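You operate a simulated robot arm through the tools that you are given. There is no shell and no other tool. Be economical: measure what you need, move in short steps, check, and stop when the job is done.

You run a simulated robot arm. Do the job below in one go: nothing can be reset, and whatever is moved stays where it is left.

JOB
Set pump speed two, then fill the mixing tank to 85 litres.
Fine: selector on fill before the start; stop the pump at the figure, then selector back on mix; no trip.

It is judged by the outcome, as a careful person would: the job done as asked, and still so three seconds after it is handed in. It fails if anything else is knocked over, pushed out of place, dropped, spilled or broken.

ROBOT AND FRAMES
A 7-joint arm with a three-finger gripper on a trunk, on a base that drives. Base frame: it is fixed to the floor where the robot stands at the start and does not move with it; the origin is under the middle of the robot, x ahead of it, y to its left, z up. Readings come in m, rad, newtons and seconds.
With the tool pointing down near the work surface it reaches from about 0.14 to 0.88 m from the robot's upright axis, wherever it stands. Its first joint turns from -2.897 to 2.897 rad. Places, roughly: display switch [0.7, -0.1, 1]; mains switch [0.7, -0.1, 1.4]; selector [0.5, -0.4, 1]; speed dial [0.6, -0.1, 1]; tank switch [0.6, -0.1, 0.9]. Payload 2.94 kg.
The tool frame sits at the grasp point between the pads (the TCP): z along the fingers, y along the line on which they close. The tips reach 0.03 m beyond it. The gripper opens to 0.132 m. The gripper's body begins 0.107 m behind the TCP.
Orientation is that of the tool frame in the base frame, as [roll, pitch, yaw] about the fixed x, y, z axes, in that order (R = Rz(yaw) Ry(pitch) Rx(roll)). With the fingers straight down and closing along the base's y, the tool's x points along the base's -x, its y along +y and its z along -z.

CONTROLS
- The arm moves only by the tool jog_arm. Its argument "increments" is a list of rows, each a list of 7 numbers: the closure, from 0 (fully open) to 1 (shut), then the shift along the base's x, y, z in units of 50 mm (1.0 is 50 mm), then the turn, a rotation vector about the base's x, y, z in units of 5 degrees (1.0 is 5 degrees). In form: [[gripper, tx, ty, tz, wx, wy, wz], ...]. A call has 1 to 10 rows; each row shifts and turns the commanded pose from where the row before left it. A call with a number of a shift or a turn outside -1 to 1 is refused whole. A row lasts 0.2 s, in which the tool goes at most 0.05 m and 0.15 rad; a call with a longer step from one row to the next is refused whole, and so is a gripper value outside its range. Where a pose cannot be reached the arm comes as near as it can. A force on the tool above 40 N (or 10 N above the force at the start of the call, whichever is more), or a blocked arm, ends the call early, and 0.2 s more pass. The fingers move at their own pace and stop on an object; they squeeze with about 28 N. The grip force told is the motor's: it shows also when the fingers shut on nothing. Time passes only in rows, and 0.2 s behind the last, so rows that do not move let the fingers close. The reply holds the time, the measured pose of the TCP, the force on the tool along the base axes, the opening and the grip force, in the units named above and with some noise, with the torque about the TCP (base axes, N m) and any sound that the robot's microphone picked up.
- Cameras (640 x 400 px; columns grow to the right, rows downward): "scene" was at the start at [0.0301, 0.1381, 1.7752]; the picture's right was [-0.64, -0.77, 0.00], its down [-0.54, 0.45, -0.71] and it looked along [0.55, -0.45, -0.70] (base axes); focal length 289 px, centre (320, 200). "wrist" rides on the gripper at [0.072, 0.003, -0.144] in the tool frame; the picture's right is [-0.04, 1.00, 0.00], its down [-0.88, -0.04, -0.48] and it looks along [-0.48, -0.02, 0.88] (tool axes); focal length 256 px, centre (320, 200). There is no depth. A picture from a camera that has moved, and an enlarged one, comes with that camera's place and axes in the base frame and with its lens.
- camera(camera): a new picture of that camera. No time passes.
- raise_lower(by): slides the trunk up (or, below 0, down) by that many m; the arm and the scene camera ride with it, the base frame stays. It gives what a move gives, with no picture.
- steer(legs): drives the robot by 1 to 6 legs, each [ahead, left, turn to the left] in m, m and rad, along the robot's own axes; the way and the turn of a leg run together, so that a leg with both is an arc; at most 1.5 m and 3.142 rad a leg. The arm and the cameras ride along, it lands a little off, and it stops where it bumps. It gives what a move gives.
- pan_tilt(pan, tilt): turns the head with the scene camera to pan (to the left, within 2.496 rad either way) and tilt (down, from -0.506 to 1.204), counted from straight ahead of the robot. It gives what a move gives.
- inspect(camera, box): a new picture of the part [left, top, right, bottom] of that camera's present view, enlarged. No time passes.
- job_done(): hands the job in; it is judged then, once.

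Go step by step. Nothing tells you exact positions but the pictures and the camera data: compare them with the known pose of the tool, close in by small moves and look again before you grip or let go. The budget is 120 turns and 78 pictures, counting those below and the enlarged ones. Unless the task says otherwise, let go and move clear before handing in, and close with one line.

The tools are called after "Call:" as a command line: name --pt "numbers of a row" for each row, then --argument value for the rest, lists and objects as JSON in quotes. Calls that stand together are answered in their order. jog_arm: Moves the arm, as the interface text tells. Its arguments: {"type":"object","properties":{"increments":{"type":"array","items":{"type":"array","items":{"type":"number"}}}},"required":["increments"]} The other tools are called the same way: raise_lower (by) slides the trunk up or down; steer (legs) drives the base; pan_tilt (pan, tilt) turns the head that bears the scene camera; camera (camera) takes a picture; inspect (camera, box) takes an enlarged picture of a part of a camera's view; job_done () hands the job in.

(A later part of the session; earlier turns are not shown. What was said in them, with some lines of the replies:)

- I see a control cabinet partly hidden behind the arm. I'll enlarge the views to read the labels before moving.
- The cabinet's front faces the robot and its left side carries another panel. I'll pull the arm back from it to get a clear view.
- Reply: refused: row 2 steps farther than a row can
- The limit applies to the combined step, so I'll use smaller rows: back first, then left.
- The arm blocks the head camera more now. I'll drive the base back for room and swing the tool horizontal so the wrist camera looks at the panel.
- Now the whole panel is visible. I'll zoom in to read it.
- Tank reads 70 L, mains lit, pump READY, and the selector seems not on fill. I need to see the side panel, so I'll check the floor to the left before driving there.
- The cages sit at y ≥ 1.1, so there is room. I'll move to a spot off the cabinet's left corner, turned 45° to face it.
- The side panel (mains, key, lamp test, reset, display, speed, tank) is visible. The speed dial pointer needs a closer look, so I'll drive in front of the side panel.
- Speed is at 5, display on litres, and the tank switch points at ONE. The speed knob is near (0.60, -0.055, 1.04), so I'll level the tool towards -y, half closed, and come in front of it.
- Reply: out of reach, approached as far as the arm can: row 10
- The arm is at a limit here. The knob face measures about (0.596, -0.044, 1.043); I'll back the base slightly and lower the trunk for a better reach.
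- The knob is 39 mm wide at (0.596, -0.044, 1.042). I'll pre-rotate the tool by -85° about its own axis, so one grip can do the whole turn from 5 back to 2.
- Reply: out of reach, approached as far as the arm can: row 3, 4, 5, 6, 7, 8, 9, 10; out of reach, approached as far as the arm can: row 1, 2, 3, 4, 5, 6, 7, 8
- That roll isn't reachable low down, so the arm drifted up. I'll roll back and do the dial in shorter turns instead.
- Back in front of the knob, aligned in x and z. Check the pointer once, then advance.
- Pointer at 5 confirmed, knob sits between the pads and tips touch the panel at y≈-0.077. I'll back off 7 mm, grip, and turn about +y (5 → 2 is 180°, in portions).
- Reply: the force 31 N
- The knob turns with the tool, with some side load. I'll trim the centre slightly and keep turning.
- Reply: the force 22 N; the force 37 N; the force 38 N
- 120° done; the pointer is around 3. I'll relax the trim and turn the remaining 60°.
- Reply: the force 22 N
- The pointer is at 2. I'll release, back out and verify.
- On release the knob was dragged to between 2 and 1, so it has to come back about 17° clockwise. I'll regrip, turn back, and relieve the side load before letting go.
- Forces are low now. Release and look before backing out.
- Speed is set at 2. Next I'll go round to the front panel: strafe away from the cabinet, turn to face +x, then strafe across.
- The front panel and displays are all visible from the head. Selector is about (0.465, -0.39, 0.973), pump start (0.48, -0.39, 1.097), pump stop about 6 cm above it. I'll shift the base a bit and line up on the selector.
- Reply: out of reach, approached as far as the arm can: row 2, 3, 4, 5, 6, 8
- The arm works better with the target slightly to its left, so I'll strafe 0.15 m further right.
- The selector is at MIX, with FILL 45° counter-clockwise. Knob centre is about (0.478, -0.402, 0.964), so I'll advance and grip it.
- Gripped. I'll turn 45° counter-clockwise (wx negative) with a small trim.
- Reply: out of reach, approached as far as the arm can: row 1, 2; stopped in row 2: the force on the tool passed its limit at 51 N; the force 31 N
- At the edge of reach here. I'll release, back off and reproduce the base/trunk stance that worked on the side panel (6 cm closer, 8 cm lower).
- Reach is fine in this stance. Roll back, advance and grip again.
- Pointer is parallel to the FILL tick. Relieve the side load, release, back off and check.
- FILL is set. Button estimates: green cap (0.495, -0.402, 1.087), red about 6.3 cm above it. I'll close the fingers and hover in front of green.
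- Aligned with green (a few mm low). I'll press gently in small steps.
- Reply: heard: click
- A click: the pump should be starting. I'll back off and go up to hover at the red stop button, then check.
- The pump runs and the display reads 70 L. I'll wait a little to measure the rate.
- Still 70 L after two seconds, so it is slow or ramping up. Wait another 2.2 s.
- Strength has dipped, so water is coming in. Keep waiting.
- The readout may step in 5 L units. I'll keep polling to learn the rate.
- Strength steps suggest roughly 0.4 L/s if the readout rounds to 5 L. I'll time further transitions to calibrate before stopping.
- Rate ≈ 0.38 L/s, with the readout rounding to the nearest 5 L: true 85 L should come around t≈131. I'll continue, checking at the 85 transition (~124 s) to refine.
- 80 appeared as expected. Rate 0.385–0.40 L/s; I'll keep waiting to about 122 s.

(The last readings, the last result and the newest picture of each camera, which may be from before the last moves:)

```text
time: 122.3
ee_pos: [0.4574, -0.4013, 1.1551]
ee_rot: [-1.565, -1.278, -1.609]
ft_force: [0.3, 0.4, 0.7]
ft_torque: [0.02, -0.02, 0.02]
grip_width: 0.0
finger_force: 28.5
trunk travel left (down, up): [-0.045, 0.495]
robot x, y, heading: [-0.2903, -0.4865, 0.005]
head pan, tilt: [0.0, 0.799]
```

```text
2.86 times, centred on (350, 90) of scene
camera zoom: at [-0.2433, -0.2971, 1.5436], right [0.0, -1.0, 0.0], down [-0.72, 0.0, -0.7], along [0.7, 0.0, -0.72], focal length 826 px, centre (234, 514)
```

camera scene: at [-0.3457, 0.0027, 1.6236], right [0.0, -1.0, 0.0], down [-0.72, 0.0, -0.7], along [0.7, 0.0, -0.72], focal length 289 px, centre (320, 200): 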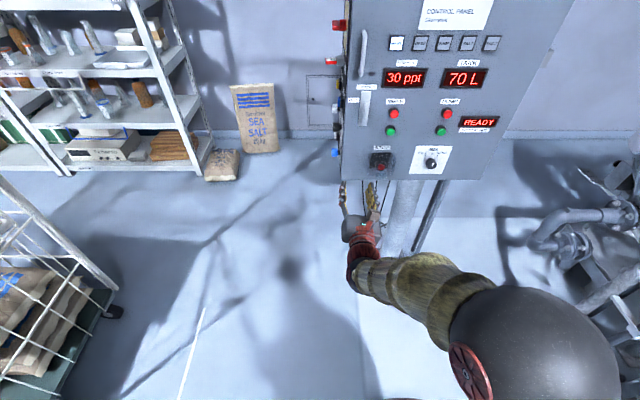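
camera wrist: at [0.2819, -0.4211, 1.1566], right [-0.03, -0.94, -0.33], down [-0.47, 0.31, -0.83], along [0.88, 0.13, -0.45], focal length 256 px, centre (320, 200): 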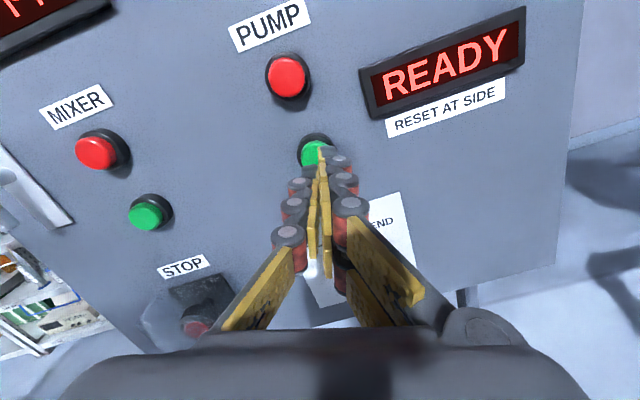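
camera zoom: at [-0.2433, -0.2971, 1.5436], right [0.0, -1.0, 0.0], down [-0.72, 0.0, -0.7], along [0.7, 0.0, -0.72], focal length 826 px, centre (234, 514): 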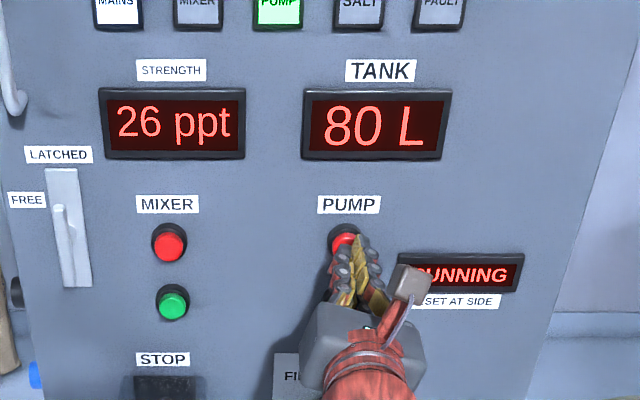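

Call:
jog_arm --pt "1 0 0 0 0 0 0" --pt "1 0 0 0 0 0 0" --pt "1 0 0 0 0 0 0"

Call:
inspect --camera "scene" --box '[270, 20, 430, 160]'

```text
time: 123.1
ee_pos: [0.4579, -0.4002, 1.1545]
ee_rot: [-1.564, -1.278, -1.609]
ft_force: [0.0, 0.7, 0.5]
ft_torque: [-0.02, -0.01, -0.04]
grip_width: 0.0001
finger_force: 28.4
trunk travel left (down, up): [-0.045, 0.495]
robot x, y, heading: [-0.29, -0.49, 0.009]
head pan, tilt: [0.0, 0.799]
```

```text
2.86 times, centred on (350, 90) of scene
camera zoom: at [-0.2433, -0.2971, 1.5437], right [0.0, -1.0, 0.0], down [-0.72, 0.0, -0.7], along [0.7, 0.0, -0.72], focal length 826 px, centre (234, 514)
```

zoom: 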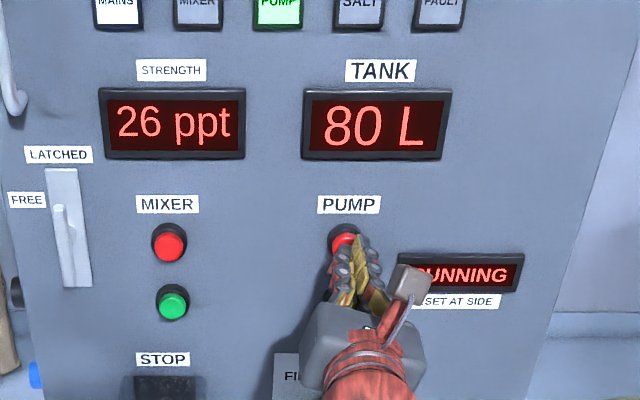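

Call:
jog_arm --pt "1 0 0 0 0 0 0" --pt "1 0 0 0 0 0 0" --pt "1 0 0 0 0 0 0"

Call:
inspect --camera "scene" --box '[270, 20, 430, 160]'

```text
time: 123.9
ee_pos: [0.457, -0.4013, 1.1552]
ee_rot: [-1.563, -1.277, -1.609]
ft_force: [-0.1, -0.1, 1.2]
ft_torque: [0.01, -0.01, 0.03]
grip_width: 0.0001
finger_force: 28.6
trunk travel left (down, up): [-0.045, 0.495]
robot x, y, heading: [-0.287, -0.4903, 0.007]
head pan, tilt: [0.0, 0.799]
```

```text
2.86 times, centred on (350, 90) of scene
camera zoom: at [-0.2433, -0.2971, 1.5437], right [0.0, -1.0, 0.0], down [-0.72, 0.0, -0.7], along [0.7, 0.0, -0.72], focal length 826 px, centre (234, 514)
```

zoom: 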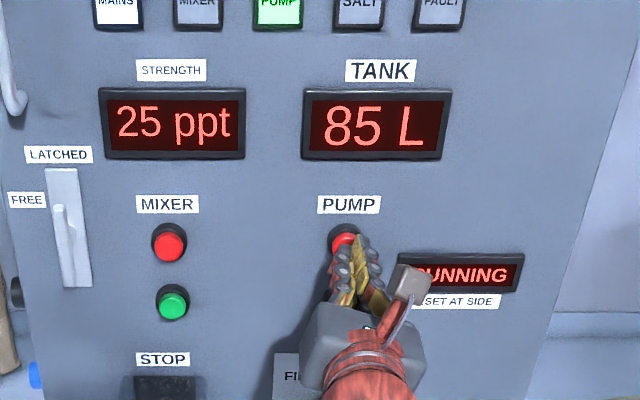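

Both transitions coincide at ~123.5 s, confirming about 82.4 L true then, at 0.388 L/s; 85.0 L falls at ~130 s. Wait, then press stop.

Call:
jog_arm --pt "1 0 0 0 0 0 0" --pt "1 0 0 0 0 0 0" --pt "1 0 0 0 0 0 0" --pt "1 0 0 0 0 0 0" --pt "1 0 0 0 0 0 0" --pt "1 0 0 0 0 0 0" --pt "1 0 0 0 0 0 0" --pt "1 0 0 0 0 0 0" --pt "1 0 0 0 0 0 0" --pt "1 0 0 0 0 0 0"

Call:
jog_arm --pt "1 0 0 0 0 0 0" --pt "1 0 0 0 0 0 0" --pt "1 0 0 0 0 0 0" --pt "1 0 0 0 0 0 0" --pt "1 0 0 0 0 0 0" --pt "1 0 0 0 0 0 0" --pt "1 0 0 0 0 0 0" --pt "1 0 0 0 0 0 0" --pt "1 0 0 0 0 0 0" --pt "1 0 0 0 0 0 0"

Call:
jog_arm --pt "1 0 0 0 0 0 0" --pt "1 0 0 0 0 0 0" --pt "1 0 0 0 0 0 0" --pt "1 0.14 0 0 0 0 0" --pt "1 0.1 0 0 0 0 0" --pt "1 0.06 0 0 0 0 0"

Call:
inspect --camera "scene" --box '[270, 20, 430, 160]'

```text
time: 126.1
ee_pos: [0.4569, -0.4017, 1.1548]
ee_rot: [-1.562, -1.277, -1.61]
ft_force: [-0.4, 0.2, -0.1]
ft_torque: [0.02, 0.01, -0.01]
grip_width: 0.0002
finger_force: 28.3
trunk travel left (down, up): [-0.045, 0.495]
robot x, y, heading: [-0.2926, -0.4852, 0.007]
head pan, tilt: [0.0, 0.799]
```

```text
time: 128.3
ee_pos: [0.4573, -0.402, 1.1543]
ee_rot: [-1.564, -1.278, -1.607]
ft_force: [0.0, -0.3, -0.3]
ft_torque: [0.0, 0.0, 0.05]
grip_width: 0.0001
finger_force: 28.9
trunk travel left (down, up): [-0.045, 0.495]
robot x, y, heading: [-0.2904, -0.4917, 0.005]
head pan, tilt: [0.0, 0.799]
```

```text
time: 129.7
ee_pos: [0.4718, -0.4011, 1.155]
ee_rot: [-1.562, -1.278, -1.609]
ft_force: [-13.7, 0.1, -1.4]
ft_torque: [0.02, -0.01, 0.02]
grip_width: 0.006
finger_force: 28.7
trunk travel left (down, up): [-0.045, 0.495]
robot x, y, heading: [-0.2895, -0.4863, 0.002]
head pan, tilt: [0.0, 0.799]
heard: click
```

```text
2.86 times, centred on (350, 90) of scene
camera zoom: at [-0.245, -0.2971, 1.5437], right [0.0, -1.0, 0.0], down [-0.72, 0.0, -0.7], along [0.7, 0.0, -0.72], focal length 826 px, centre (234, 514)
```

zoom: 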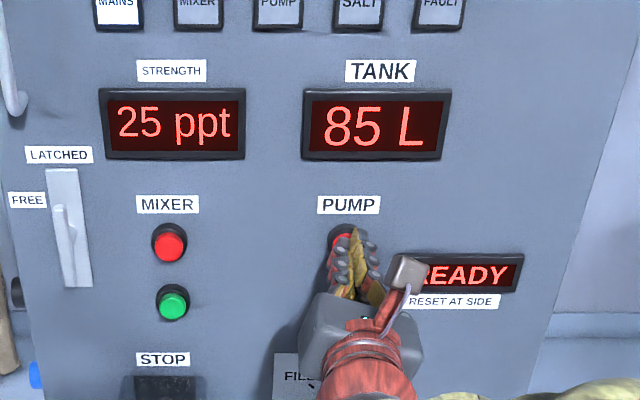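

Pump stopped: READY, 85 L. Now back off, go down to the selector with fingers open.

Call:
jog_arm --pt "1 -0.6 0 0 0 0 0" --pt "1 -0.9 0 0 0 0 0" --pt "1 -0.9 0 0 0 0 0" --pt "0.5 0 0 -0.95 0 0 0" --pt "0.5 0 0 -0.95 0 0 0" --pt "0.5 0 0 -0.95 0 0 0" --pt "0.5 0 0 -0.95 0 0 0" --pt "0.5 0 0 -0.06 0 0 0" --pt "0.5 0.6 0 0 0 0 0"

Call:
camera --camera "wrist"

```text
time: 131.7
ee_pos: [0.3833, -0.4013, 0.9612]
ee_rot: [-1.56, -1.276, -1.614]
ft_force: [-1.0, 0.3, 0.6]
ft_torque: [0.02, 0.01, 0.0]
grip_width: 0.0661
finger_force: 0.2
trunk travel left (down, up): [-0.045, 0.495]
robot x, y, heading: [-0.2924, -0.4903, 0.001]
head pan, tilt: [0.0, 0.799]
```

```text
11 pictures are left
camera wrist: at [0.2388, -0.4205, 1.0294], right [-0.03, -0.94, -0.33], down [-0.46, 0.31, -0.83], along [0.89, 0.13, -0.45], focal length 256 px, centre (320, 200)
```

wrist: 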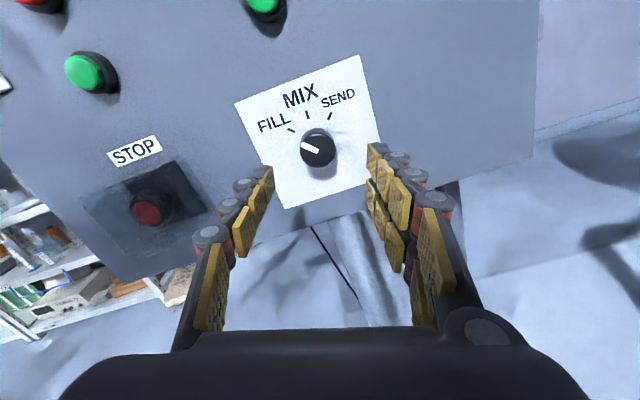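

Aligned with the selector. Advance and grip, then turn 45° clockwise.

Call:
jog_arm --pt "0.5 0.8 0 0 0 0 0" --pt "0.5 0.8 0 0 0 0 0" --pt "0.5 0.13 0 0 0 0 0" --pt "0.5 0 0 0 0 0 0" --pt "1 0 0 0 0 0 0" --pt "1 0 0 0 0 0 0" --pt "1 0 0 0 0 0 0"

Call:
jog_arm --pt "1 0 0 0 1 0 0" --pt "1 0 0 0 1 0 0" --pt "1 0 0 0 1 0 0" --pt "1 0 0 0 1 0 0" --pt "1 0 0 0 1 0 0" --pt "1 0 0 0 1 0 0" --pt "1 0 0 0 1 0 0" --pt "1 0 0 0 1 0 0" --pt "1 0 0 0 1 0 0" --pt "1 0 0 0 0 0 0"

Call:
inspect --camera "wrist" --box '[240, 100, 400, 260]'

```text
time: 133.3
ee_pos: [0.4713, -0.4009, 0.961]
ee_rot: [-1.565, -1.279, -1.61]
ft_force: [0.7, 0.4, 0.6]
ft_torque: [-0.02, 0.02, 0.05]
grip_width: 0.0339
finger_force: 20.9
trunk travel left (down, up): [-0.045, 0.495]
robot x, y, heading: [-0.2886, -0.4872, 0.007]
head pan, tilt: [0.0, 0.799]
```

```text
time: 135.5
ee_pos: [0.4698, -0.4008, 0.9613]
ee_rot: [-1.594, -0.49, -1.585]
ft_force: [5.3, -2.8, 4.4]
ft_torque: [0.0, -0.11, 0.51]
grip_width: 0.0338
finger_force: 44.5
trunk travel left (down, up): [-0.045, 0.495]
robot x, y, heading: [-0.2898, -0.4894, 0.007]
head pan, tilt: [0.0, 0.799]
```

```text
2.50 times, centred on (320, 180) of wrist
camera zoom: at [0.3249, -0.463, 0.9951], right [-0.03, -0.43, -0.9], down [-0.46, 0.8, -0.37], along [0.89, 0.41, -0.22], focal length 640 px, centre (320, 250)
```

zoom: 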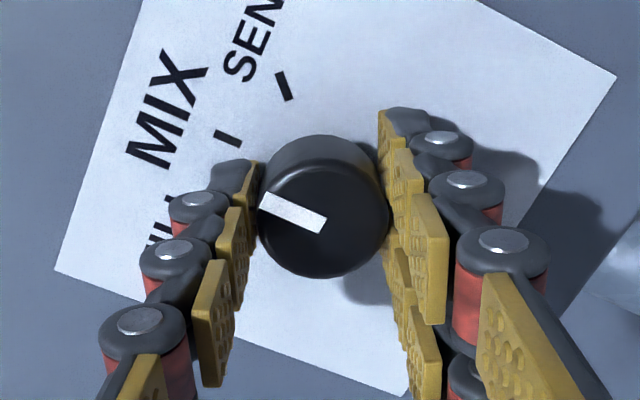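

Pointer is parallel to the MIX tick with little load. Release and back off.

Call:
jog_arm --pt "0.5 0 0 0 0 0 0" --pt "0.5 0 0 0 0 0 0" --pt "0.5 0 0 0 0 0 0" --pt "0.5 -0.6 0 0 0 0 0" --pt "0.5 -0.9 0 0 0 0 0" --pt "0.5 -0.9 0 0 0 0 0"

Call:
inspect --camera "wrist" --box '[240, 60, 400, 220]'

Call:
inspect --camera "scene" --box '[270, 20, 430, 190]'

```text
time: 136.9
ee_pos: [0.3492, -0.4011, 0.9625]
ee_rot: [-1.593, -0.492, -1.584]
ft_force: [1.0, 0.4, 0.2]
ft_torque: [0.01, -0.01, 0.0]
grip_width: 0.0658
finger_force: 0.0
trunk travel left (down, up): [-0.045, 0.495]
robot x, y, heading: [-0.291, -0.4881, 0.005]
head pan, tilt: [0.0, 0.799]
```

```text
2.50 times, centred on (320, 140) of wrist
camera zoom: at [0.2049, -0.4637, 0.9966], right [-0.03, -0.43, -0.9], down [-0.46, 0.8, -0.37], along [0.89, 0.41, -0.22], focal length 640 px, centre (320, 350)
```

zoom: 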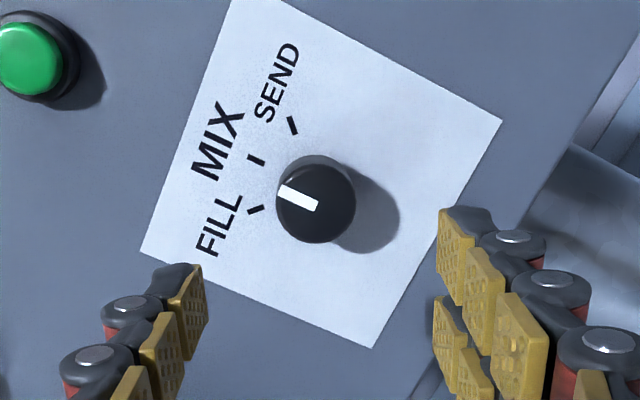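

```text
2.35 times, centred on (350, 105) of scene
camera zoom: at [-0.2429, -0.2971, 1.5436], right [0.0, -1.0, 0.0], down [-0.72, 0.0, -0.7], along [0.7, 0.0, -0.72], focal length 680 px, centre (249, 424)
```

zoom: 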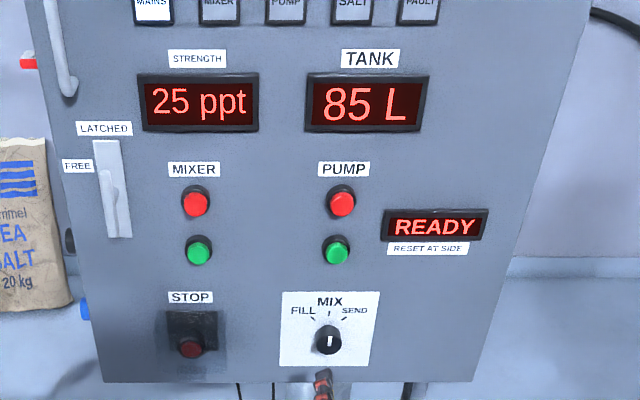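

The selector is on MIX, the tank shows 85 L, the pump is READY with no fault, and the arm is clear. Handing in.

Call:
job_done

```text
The job is handed in.
```

I set the pump speed to 2, put the selector on fill, and filled the tank until the display read 85 L. I stopped the pump there and put the selector back on mix, with no trip or fault showing. The display only moves in 5 L steps, so I timed the stop from the fill rate; the true level should be within about half a litre of 85.
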